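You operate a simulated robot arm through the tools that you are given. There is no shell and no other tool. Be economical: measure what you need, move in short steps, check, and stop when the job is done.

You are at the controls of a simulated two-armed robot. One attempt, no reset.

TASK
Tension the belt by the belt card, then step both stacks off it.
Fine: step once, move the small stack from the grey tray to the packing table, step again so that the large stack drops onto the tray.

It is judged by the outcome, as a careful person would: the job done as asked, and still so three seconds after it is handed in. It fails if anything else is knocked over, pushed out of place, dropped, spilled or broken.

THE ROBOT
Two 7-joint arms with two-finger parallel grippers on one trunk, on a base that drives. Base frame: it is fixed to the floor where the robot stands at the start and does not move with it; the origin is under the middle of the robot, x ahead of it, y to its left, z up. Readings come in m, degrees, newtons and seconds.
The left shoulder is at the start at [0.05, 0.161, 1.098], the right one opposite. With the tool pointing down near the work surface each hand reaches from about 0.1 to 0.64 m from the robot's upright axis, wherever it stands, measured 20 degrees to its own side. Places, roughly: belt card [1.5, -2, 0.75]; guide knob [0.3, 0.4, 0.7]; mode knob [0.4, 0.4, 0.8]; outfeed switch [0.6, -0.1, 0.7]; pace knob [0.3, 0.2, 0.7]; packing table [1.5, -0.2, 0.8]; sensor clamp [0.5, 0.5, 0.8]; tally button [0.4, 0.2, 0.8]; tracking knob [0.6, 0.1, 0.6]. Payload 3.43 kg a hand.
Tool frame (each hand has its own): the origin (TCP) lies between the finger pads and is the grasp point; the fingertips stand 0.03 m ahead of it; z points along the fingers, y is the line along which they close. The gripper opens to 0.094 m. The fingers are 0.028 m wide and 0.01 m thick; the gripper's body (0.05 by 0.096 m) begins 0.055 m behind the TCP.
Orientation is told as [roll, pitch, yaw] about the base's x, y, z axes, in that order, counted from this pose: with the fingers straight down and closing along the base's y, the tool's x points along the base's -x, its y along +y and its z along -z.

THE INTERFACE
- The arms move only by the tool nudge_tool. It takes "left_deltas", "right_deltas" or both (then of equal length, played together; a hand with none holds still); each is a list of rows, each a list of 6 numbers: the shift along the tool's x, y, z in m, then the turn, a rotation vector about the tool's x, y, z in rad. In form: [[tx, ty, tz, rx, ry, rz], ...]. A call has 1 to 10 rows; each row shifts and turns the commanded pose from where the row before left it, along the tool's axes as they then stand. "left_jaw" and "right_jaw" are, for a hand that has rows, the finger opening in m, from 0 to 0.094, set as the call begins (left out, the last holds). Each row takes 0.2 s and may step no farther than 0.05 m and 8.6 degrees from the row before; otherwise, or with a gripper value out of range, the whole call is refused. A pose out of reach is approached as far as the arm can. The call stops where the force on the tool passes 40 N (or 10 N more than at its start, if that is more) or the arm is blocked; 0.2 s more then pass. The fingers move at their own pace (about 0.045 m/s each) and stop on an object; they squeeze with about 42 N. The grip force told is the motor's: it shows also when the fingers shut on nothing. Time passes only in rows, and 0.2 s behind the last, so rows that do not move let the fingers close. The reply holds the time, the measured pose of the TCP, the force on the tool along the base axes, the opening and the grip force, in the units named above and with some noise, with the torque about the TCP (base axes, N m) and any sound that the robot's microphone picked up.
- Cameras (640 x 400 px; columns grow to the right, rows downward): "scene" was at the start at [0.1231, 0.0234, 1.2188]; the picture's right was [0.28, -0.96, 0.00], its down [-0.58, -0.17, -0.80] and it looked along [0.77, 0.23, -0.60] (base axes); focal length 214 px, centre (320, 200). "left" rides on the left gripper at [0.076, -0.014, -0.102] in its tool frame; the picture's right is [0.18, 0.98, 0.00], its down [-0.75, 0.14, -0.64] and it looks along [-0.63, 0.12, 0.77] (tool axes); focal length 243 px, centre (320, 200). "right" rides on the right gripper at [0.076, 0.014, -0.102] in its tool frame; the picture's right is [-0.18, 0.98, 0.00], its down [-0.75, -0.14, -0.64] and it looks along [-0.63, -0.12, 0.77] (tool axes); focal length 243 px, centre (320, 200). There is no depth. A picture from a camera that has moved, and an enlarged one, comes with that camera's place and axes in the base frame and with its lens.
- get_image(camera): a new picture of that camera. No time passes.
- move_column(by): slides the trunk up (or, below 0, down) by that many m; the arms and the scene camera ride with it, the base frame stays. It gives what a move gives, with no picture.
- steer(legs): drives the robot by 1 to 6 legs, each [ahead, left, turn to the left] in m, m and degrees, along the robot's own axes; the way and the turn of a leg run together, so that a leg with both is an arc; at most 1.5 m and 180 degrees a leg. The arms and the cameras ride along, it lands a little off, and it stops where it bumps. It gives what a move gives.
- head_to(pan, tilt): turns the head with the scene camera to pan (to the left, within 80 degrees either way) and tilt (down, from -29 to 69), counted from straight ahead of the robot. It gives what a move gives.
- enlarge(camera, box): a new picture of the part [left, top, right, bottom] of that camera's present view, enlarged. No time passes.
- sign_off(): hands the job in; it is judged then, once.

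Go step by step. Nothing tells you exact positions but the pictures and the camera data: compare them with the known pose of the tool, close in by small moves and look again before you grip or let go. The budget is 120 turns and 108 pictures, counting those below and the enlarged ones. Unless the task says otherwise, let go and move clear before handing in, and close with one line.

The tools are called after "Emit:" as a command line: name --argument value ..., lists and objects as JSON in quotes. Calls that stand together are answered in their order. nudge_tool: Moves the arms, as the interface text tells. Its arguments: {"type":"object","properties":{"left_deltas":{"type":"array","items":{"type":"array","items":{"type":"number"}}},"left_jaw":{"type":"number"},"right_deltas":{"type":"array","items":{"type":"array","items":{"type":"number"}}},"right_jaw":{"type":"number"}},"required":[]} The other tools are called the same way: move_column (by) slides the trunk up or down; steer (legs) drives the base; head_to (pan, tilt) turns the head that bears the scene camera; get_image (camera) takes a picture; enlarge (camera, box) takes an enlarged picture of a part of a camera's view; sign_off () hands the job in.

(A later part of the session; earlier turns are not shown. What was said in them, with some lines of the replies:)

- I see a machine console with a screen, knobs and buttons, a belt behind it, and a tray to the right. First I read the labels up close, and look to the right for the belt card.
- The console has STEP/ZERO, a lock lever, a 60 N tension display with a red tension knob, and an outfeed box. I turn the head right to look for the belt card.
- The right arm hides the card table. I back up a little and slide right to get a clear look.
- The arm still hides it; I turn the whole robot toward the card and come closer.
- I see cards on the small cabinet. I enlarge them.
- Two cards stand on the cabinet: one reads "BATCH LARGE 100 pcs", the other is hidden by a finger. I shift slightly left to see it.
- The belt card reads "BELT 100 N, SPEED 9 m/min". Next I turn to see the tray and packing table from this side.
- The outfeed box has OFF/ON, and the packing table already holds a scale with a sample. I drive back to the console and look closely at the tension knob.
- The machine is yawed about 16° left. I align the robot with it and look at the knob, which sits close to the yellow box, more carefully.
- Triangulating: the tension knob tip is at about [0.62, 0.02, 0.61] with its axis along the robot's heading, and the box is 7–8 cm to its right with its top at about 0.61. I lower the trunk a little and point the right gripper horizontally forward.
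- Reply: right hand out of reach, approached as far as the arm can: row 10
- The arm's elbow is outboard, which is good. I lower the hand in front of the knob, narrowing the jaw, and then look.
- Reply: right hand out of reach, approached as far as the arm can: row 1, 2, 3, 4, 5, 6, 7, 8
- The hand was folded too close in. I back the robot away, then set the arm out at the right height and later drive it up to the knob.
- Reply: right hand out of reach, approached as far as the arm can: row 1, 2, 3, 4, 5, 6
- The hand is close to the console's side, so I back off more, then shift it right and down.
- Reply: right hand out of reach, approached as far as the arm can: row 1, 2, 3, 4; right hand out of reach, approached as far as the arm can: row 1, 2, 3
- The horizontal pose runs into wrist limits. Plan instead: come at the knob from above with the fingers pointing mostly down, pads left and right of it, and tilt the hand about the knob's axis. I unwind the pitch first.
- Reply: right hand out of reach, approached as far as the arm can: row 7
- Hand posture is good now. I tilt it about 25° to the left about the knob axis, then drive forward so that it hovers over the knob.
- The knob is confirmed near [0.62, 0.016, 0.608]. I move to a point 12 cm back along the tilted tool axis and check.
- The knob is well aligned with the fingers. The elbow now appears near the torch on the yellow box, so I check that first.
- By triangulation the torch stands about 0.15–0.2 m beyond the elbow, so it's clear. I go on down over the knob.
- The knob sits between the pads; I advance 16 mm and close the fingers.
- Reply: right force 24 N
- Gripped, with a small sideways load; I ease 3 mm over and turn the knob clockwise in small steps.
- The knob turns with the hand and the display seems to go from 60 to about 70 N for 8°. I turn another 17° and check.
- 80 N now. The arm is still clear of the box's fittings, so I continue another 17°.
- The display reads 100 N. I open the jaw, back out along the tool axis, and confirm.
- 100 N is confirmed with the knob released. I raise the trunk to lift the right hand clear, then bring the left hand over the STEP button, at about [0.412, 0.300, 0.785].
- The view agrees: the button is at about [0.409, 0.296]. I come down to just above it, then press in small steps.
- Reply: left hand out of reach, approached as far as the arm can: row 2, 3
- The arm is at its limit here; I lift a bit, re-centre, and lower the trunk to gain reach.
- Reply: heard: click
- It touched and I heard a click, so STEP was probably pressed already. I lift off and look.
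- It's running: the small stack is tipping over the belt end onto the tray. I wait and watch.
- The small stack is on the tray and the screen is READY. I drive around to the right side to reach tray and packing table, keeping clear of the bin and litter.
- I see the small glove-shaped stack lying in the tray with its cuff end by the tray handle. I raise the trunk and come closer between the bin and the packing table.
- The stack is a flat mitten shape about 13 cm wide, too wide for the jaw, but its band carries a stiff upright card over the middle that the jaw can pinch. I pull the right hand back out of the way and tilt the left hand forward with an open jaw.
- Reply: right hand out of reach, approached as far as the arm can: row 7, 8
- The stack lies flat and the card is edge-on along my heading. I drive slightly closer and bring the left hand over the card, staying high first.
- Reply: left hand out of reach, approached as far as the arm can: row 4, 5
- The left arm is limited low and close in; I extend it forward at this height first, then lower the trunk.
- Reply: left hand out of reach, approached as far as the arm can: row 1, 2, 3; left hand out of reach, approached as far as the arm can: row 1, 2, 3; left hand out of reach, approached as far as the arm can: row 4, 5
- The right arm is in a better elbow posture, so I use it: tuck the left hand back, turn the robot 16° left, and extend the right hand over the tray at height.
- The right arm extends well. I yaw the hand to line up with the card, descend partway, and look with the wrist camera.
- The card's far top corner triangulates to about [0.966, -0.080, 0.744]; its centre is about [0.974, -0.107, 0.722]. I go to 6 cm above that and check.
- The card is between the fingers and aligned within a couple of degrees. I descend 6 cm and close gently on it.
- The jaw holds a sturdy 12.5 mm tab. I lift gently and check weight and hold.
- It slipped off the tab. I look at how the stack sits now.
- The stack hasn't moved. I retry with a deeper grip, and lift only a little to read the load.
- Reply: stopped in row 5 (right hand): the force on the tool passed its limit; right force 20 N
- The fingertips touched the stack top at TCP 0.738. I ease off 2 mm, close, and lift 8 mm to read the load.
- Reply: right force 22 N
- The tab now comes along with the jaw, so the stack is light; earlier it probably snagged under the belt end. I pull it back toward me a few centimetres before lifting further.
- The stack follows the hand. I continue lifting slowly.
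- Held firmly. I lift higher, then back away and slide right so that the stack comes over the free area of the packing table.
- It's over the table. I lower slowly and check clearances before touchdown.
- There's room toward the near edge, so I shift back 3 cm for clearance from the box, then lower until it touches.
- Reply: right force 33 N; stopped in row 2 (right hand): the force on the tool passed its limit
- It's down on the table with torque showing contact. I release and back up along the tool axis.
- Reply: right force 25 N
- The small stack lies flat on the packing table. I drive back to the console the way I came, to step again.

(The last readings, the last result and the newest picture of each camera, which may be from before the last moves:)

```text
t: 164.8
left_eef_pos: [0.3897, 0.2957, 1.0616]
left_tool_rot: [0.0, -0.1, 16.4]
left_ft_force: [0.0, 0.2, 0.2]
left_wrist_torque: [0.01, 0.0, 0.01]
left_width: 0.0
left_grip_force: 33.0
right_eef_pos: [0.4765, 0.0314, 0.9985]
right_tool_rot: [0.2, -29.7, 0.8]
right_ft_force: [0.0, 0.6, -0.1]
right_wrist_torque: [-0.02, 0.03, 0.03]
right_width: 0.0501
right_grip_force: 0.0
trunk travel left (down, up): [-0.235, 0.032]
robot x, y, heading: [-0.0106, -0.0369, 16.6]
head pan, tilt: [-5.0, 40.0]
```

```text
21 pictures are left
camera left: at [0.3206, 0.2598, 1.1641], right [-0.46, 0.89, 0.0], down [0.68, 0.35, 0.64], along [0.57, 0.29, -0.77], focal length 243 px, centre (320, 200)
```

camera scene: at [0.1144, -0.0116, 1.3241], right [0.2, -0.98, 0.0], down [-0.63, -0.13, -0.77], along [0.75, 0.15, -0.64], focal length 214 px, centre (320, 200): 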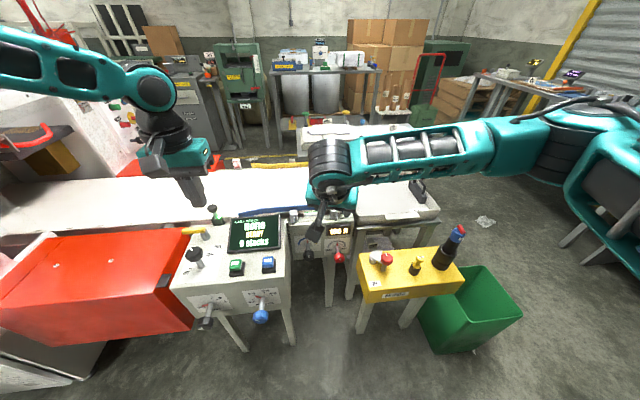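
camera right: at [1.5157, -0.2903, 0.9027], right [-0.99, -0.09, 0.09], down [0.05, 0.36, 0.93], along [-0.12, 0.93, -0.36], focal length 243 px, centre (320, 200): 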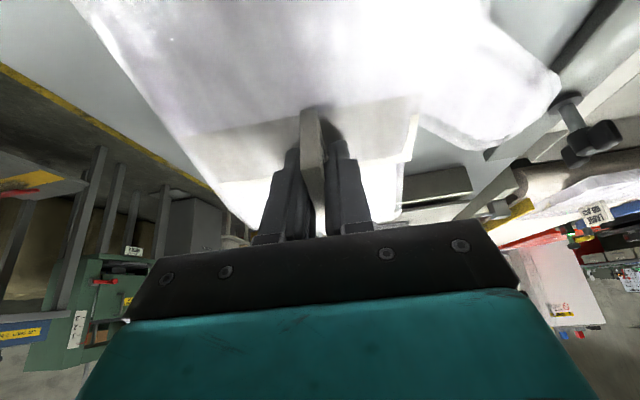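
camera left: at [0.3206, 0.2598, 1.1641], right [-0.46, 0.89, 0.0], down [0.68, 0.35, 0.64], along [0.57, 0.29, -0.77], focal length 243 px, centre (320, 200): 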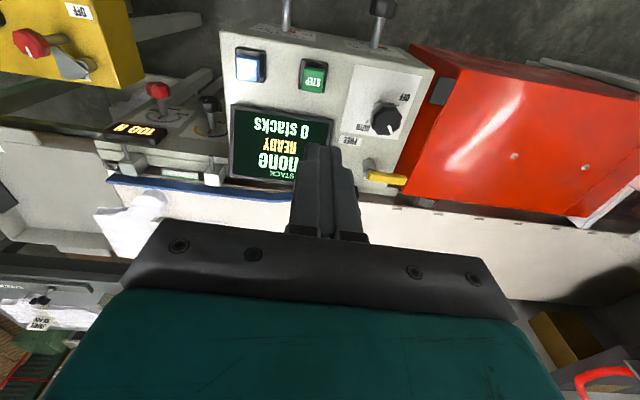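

STEP is at about [0.403, 0.295]. I centre the left fingertip, lift the right hand a bit, and lower the trunk to just above the button.

Emit:
nudge_tool --left_deltas '[[-0.012, 0, 0.03, 0, 0, 0], [0, 0, 0.03, 0, 0, 0]]' --right_deltas '[[-0.0194, 0, -0.035, 0, 0, 0], [-0.0194, 0, -0.035, 0, 0, 0]]'

Emit:
move_column --by -0.15

Emit:
get_image --camera "left"

```text
t: 165.4
left_eef_pos: [0.4026, 0.2987, 1.0021]
left_tool_rot: [-0.1, -0.1, 16.5]
left_ft_force: [-0.2, 0.0, -0.7]
left_wrist_torque: [0.0, -0.03, 0.0]
left_width: 0.0
left_grip_force: 32.8
right_eef_pos: [0.4748, 0.0312, 1.0773]
right_tool_rot: [0.2, -29.8, 0.8]
right_ft_force: [-0.4, -0.8, -0.1]
right_wrist_torque: [0.01, 0.0, 0.01]
right_width: 0.0501
right_grip_force: 0.1
trunk travel left (down, up): [-0.235, 0.032]
robot x, y, heading: [-0.0095, -0.0377, 16.5]
head pan, tilt: [-5.0, 40.0]
```

```text
t: 167.1
left_eef_pos: [0.4025, 0.298, 0.8514]
left_tool_rot: [0.0, -0.2, 16.6]
left_ft_force: [0.4, 0.2, 0.6]
left_wrist_torque: [0.02, 0.02, 0.03]
left_width: 0.0
left_grip_force: 32.9
right_eef_pos: [0.4752, 0.031, 0.9274]
right_tool_rot: [0.3, -29.9, 0.9]
right_ft_force: [0.0, -0.1, -0.2]
right_wrist_torque: [-0.02, 0.0, 0.01]
right_width: 0.05
right_grip_force: 0.1
trunk travel left (down, up): [-0.085, 0.182]
robot x, y, heading: [-0.0036, -0.04, 16.6]
head pan, tilt: [-5.0, 40.0]
```

```text
20 pictures are left
camera left: at [0.332, 0.2627, 0.9542], right [-0.46, 0.89, 0.0], down [0.68, 0.35, 0.64], along [0.57, 0.29, -0.77], focal length 243 px, centre (320, 200)
```

left: 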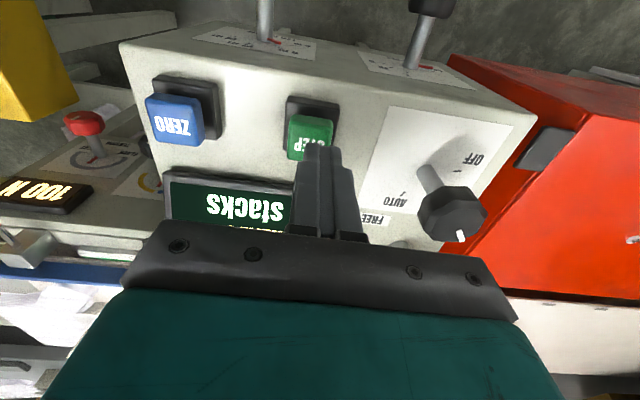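

The tip is right above STEP. I press down in small steps, once, stopping at the click.

Emit:
nudge_tool --left_deltas '[[-0.001, -0.005, 0.008, 0, 0, 0], [0, 0, 0.008, 0, 0, 0]]'

Emit:
nudge_tool --left_deltas '[[0, 0, 0.006, 0, 0, 0], [0, 0, 0.006, 0, 0, 0]]'

```text
t: 167.7
left_eef_pos: [0.4043, 0.2938, 0.8355]
left_tool_rot: [0.0, -0.1, 16.5]
left_ft_force: [-0.8, -0.2, -0.7]
left_wrist_torque: [0.0, -0.01, 0.0]
left_width: 0.0
left_grip_force: 33.6
right_eef_pos: [0.4749, 0.0307, 0.9279]
right_tool_rot: [0.2, -29.8, 0.8]
right_ft_force: [-0.7, -0.8, 0.9]
right_wrist_torque: [0.0, 0.0, 0.01]
right_width: 0.05
right_grip_force: 0.1
trunk travel left (down, up): [-0.085, 0.182]
robot x, y, heading: [-0.0074, -0.0392, 16.5]
head pan, tilt: [-5.0, 40.0]
```

```text
t: 168.3
left_eef_pos: [0.4034, 0.293, 0.8245]
left_tool_rot: [-0.1, -0.3, 16.5]
left_ft_force: [-1.0, 1.1, 9.2]
left_wrist_torque: [-0.02, 0.08, 0.0]
left_width: 0.0002
left_grip_force: 33.4
right_eef_pos: [0.4742, 0.0309, 0.9289]
right_tool_rot: [0.3, -30.0, 0.8]
right_ft_force: [0.2, -0.6, 0.7]
right_wrist_torque: [-0.03, -0.02, 0.0]
right_width: 0.0501
right_grip_force: 0.0
trunk travel left (down, up): [-0.085, 0.182]
robot x, y, heading: [-0.0054, -0.0399, 16.5]
head pan, tilt: [-5.0, 40.0]
heard: click
```

Click heard: pressed once. I lift off and wait for the belt to run.

Emit:
nudge_tool --left_deltas '[[0, 0, -0.03, 0, 0, 0], [0, 0, -0.03, 0, 0, 0], [0.03, 0, -0.03, 0, 0, 0], [0, 0, 0, 0, 0, 0], [0, 0, 0, 0, 0, 0], [0, 0, 0, 0, 0, 0], [0, 0, 0, 0, 0, 0], [0, 0, 0, 0, 0, 0], [0, 0, 0, 0, 0, 0], [0, 0, 0, 0, 0, 0]]'

Emit:
nudge_tool --left_deltas '[[0, 0, 0, 0, 0, 0], [0, 0, 0, 0, 0, 0], [0, 0, 0, 0, 0, 0], [0, 0, 0, 0, 0, 0], [0, 0, 0, 0, 0, 0], [0, 0, 0, 0, 0, 0], [0, 0, 0, 0, 0, 0], [0, 0, 0, 0, 0, 0]]'

Emit:
get_image --camera "scene"

Emit:
get_image --camera "right"

```text
t: 170.5
left_eef_pos: [0.3761, 0.2854, 0.9132]
left_tool_rot: [0.0, -0.2, 16.4]
left_ft_force: [0.0, -0.2, 0.0]
left_wrist_torque: [0.0, 0.0, -0.01]
left_width: 0.0003
left_grip_force: 33.3
right_eef_pos: [0.4747, 0.0314, 0.9264]
right_tool_rot: [0.2, -29.9, 0.8]
right_ft_force: [-0.7, 0.0, 0.5]
right_wrist_torque: [0.03, 0.02, 0.02]
right_width: 0.05
right_grip_force: 0.1
trunk travel left (down, up): [-0.085, 0.182]
robot x, y, heading: [-0.0093, -0.0405, 16.3]
head pan, tilt: [-5.0, 40.0]
```

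```text
t: 172.3
left_eef_pos: [0.3761, 0.2849, 0.9129]
left_tool_rot: [-0.1, -0.1, 16.4]
left_ft_force: [-0.9, 0.1, -0.2]
left_wrist_torque: [-0.03, -0.03, 0.03]
left_width: 0.0
left_grip_force: 32.7
right_eef_pos: [0.4746, 0.0313, 0.9277]
right_tool_rot: [0.2, -29.8, 0.8]
right_ft_force: [0.8, 0.1, 0.9]
right_wrist_torque: [0.0, 0.0, -0.03]
right_width: 0.0497
right_grip_force: 0.1
trunk travel left (down, up): [-0.085, 0.182]
robot x, y, heading: [-0.009, -0.04, 16.5]
head pan, tilt: [-5.0, 40.0]
```

```text
19 pictures are left
camera scene: at [0.1144, -0.0116, 1.1741], right [0.2, -0.98, 0.0], down [-0.63, -0.13, -0.77], along [0.75, 0.15, -0.64], focal length 214 px, centre (320, 200)
```

scene: 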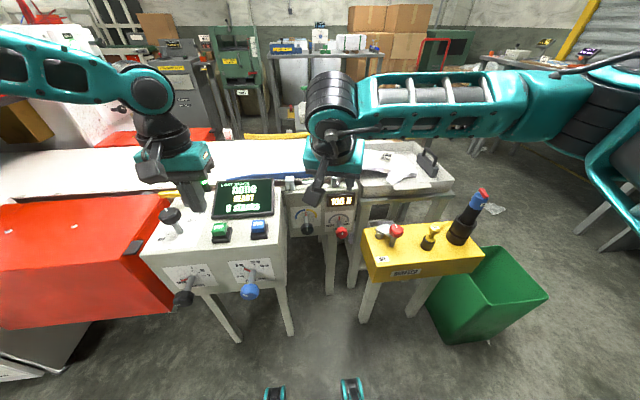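

```text
18 pictures are left
camera right: at [0.3571, 0.0443, 0.9792], right [0.14, 0.98, 0.09], down [0.34, -0.14, 0.93], along [0.93, -0.1, -0.35], focal length 243 px, centre (320, 200)
```

right: 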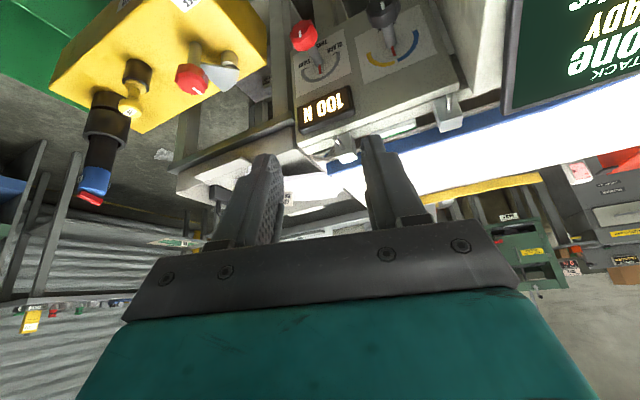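

The belt has emptied and READY shows; I back away and verify tray, table and display.

Emit:
steer --legs '[[-0.3, 0, 0], [0, -0.35, 0]]'

Emit:
move_column --by 0.15

Emit:
head_to --pan 0 --tilt 30

Emit:
get_image --camera "scene"

Emit:
enlarge --camera "scene" --box '[200, 130, 420, 290]'

```text
t: 176.2
left_eef_pos: [0.1856, -0.1312, 0.9128]
left_tool_rot: [0.0, -0.1, 16.6]
left_ft_force: [0.9, -0.9, -0.2]
left_wrist_torque: [0.01, 0.01, -0.02]
left_width: 0.0
left_grip_force: 33.4
right_eef_pos: [0.2844, -0.3839, 0.9275]
right_tool_rot: [0.3, -29.8, 1.0]
right_ft_force: [0.0, 0.3, 0.2]
right_wrist_torque: [0.02, 0.03, -0.02]
right_width: 0.05
right_grip_force: 0.1
trunk travel left (down, up): [-0.085, 0.182]
robot x, y, heading: [-0.1951, -0.4558, 16.8]
head pan, tilt: [-5.0, 40.0]
```

```text
t: 178.0
left_eef_pos: [0.1862, -0.1309, 1.0637]
left_tool_rot: [0.1, -0.1, 16.7]
left_ft_force: [-0.7, -0.3, -0.4]
left_wrist_torque: [0.01, 0.02, 0.0]
left_width: 0.0
left_grip_force: 33.1
right_eef_pos: [0.2855, -0.3831, 1.077]
right_tool_rot: [0.2, -29.9, 1.1]
right_ft_force: [-0.5, -1.0, 1.0]
right_wrist_torque: [0.01, 0.02, 0.01]
right_width: 0.0501
right_grip_force: 0.1
trunk travel left (down, up): [-0.235, 0.032]
robot x, y, heading: [-0.1998, -0.4519, 16.8]
head pan, tilt: [-5.0, 40.0]
```

```text
t: 178.7
left_eef_pos: [0.185, -0.1305, 1.0631]
left_tool_rot: [0.0, -0.2, 16.6]
left_ft_force: [-0.4, 1.0, -0.2]
left_wrist_torque: [0.01, 0.02, 0.01]
left_width: 0.0001
left_grip_force: 33.1
right_eef_pos: [0.2851, -0.3826, 1.0773]
right_tool_rot: [0.1, -29.8, 1.0]
right_ft_force: [0.4, 0.0, 0.7]
right_wrist_torque: [0.0, 0.0, -0.02]
right_width: 0.0496
right_grip_force: 0.1
trunk travel left (down, up): [-0.235, 0.032]
robot x, y, heading: [-0.195, -0.4534, 16.7]
head pan, tilt: [0.0, 30.0]
```

```text
17 pictures are left
camera scene: at [-0.0722, -0.4188, 1.3394], right [0.29, -0.96, 0.0], down [-0.48, -0.14, -0.87], along [0.83, 0.25, -0.5], focal length 214 px, centre (320, 200)
```

scene: 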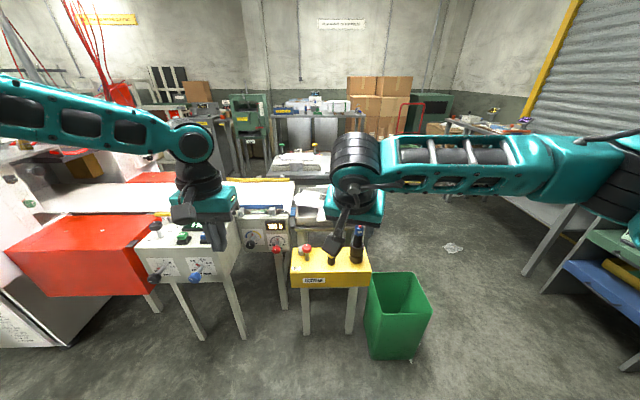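

```text
2.50 times, centred on (310, 210) of scene
camera zoom: at [-0.0722, -0.4188, 1.3394], right [0.29, -0.96, 0.0], down [-0.48, -0.14, -0.87], along [0.83, 0.25, -0.5], focal length 536 px, centre (345, 175)
```

zoom: 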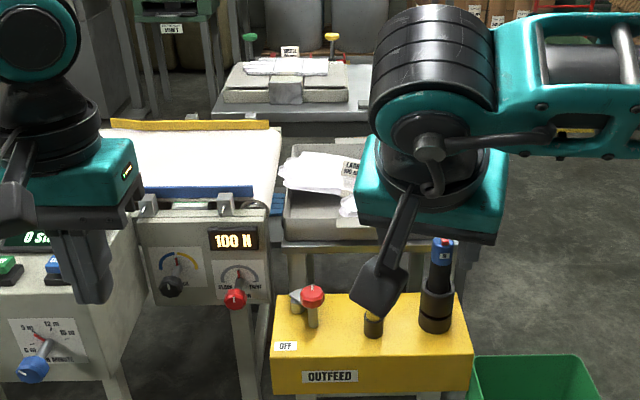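

The large stack dropped into the tray, but I can't see its left end well. I look from the side to make sure it lies fully on the tray and the small stack is still fine.

Emit:
steer --legs '[[0, 0, -16.7], [0, -0.8, 0], [1.15, 0, 0], [0, 0, 80]]'

Emit:
head_to --pan 0 --tilt 38

Emit:
get_image --camera "scene"

Emit:
enlarge --camera "scene" --box '[230, 60, 430, 200]'

```text
t: 192.7
left_eef_pos: [0.8266, -0.7529, 1.0636]
left_tool_rot: [0.0, -0.2, 80.1]
left_ft_force: [-0.6, -0.4, 0.4]
left_wrist_torque: [0.01, 0.04, -0.01]
left_width: 0.0
left_grip_force: 33.1
right_eef_pos: [1.0962, -0.777, 1.0773]
right_tool_rot: [0.2, -29.8, 64.5]
right_ft_force: [-0.3, 0.2, -0.8]
right_wrist_torque: [-0.01, 0.04, 0.03]
right_width: 0.0499
right_grip_force: 0.0
trunk travel left (down, up): [-0.235, 0.032]
robot x, y, heading: [0.9472, -1.2466, 80.2]
head pan, tilt: [0.0, 30.0]
```

```text
t: 193.4
left_eef_pos: [0.8274, -0.7537, 1.0627]
left_tool_rot: [0.0, 0.0, 80.3]
left_ft_force: [-0.6, -0.7, 0.2]
left_wrist_torque: [-0.01, 0.0, -0.01]
left_width: 0.0002
left_grip_force: 32.8
right_eef_pos: [1.0965, -0.7779, 1.0758]
right_tool_rot: [0.2, -29.8, 64.6]
right_ft_force: [0.1, -0.5, -0.1]
right_wrist_torque: [0.0, -0.02, 0.0]
right_width: 0.05
right_grip_force: 0.0
trunk travel left (down, up): [-0.235, 0.032]
robot x, y, heading: [0.9475, -1.2421, 80.1]
head pan, tilt: [0.0, 38.0]
```

```text
15 pictures are left
camera scene: at [0.968, -1.1175, 1.3272], right [0.99, -0.17, 0.0], down [-0.1, -0.61, -0.79], along [0.13, 0.78, -0.62], focal length 214 px, centre (320, 200)
```

scene: 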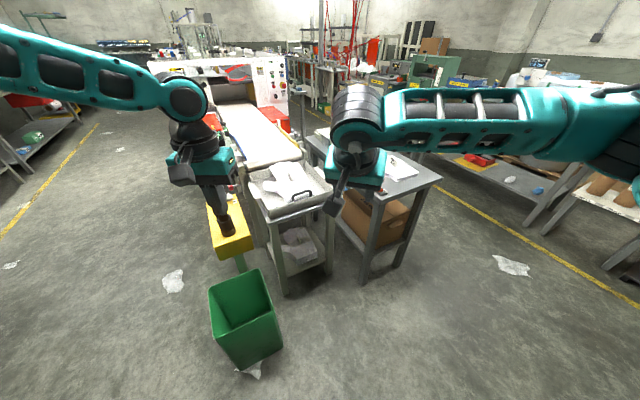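

```text
2.86 times, centred on (330, 130) of scene
camera zoom: at [0.968, -1.1175, 1.3272], right [0.99, -0.17, 0.0], down [-0.1, -0.61, -0.79], along [0.13, 0.78, -0.62], focal length 613 px, centre (291, 400)
```

zoom: 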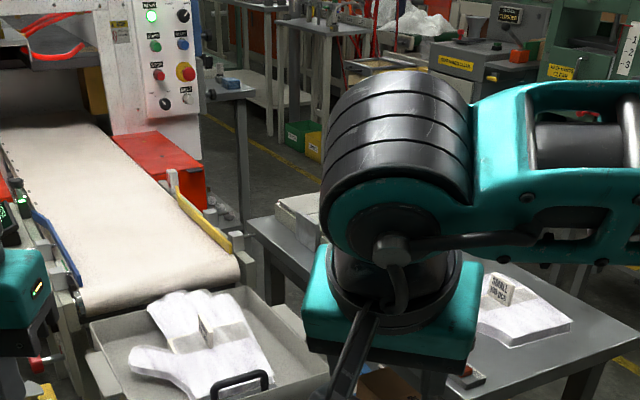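

Emit:
enlarge --camera "scene" --box '[235, 145, 345, 225]'

```text
5.00 times, centred on (290, 185) of scene
camera zoom: at [0.968, -1.1175, 1.3272], right [0.99, -0.17, 0.0], down [-0.1, -0.61, -0.79], along [0.13, 0.78, -0.62], focal length 1072 px, centre (470, 275)
```

zoom: 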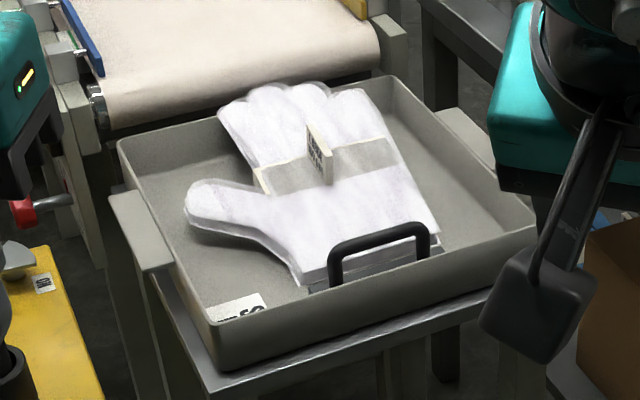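

The large stack is in the tray, the small stack lies on the packing table, the belt reads 100 N, and both hands are empty and clear. I hand the job in.

Emit:
sign_off

```text
The job is handed in.
```

The belt is at 100 N as the belt card says, the small stack is on the packing table, and the large stack has dropped onto the tray.
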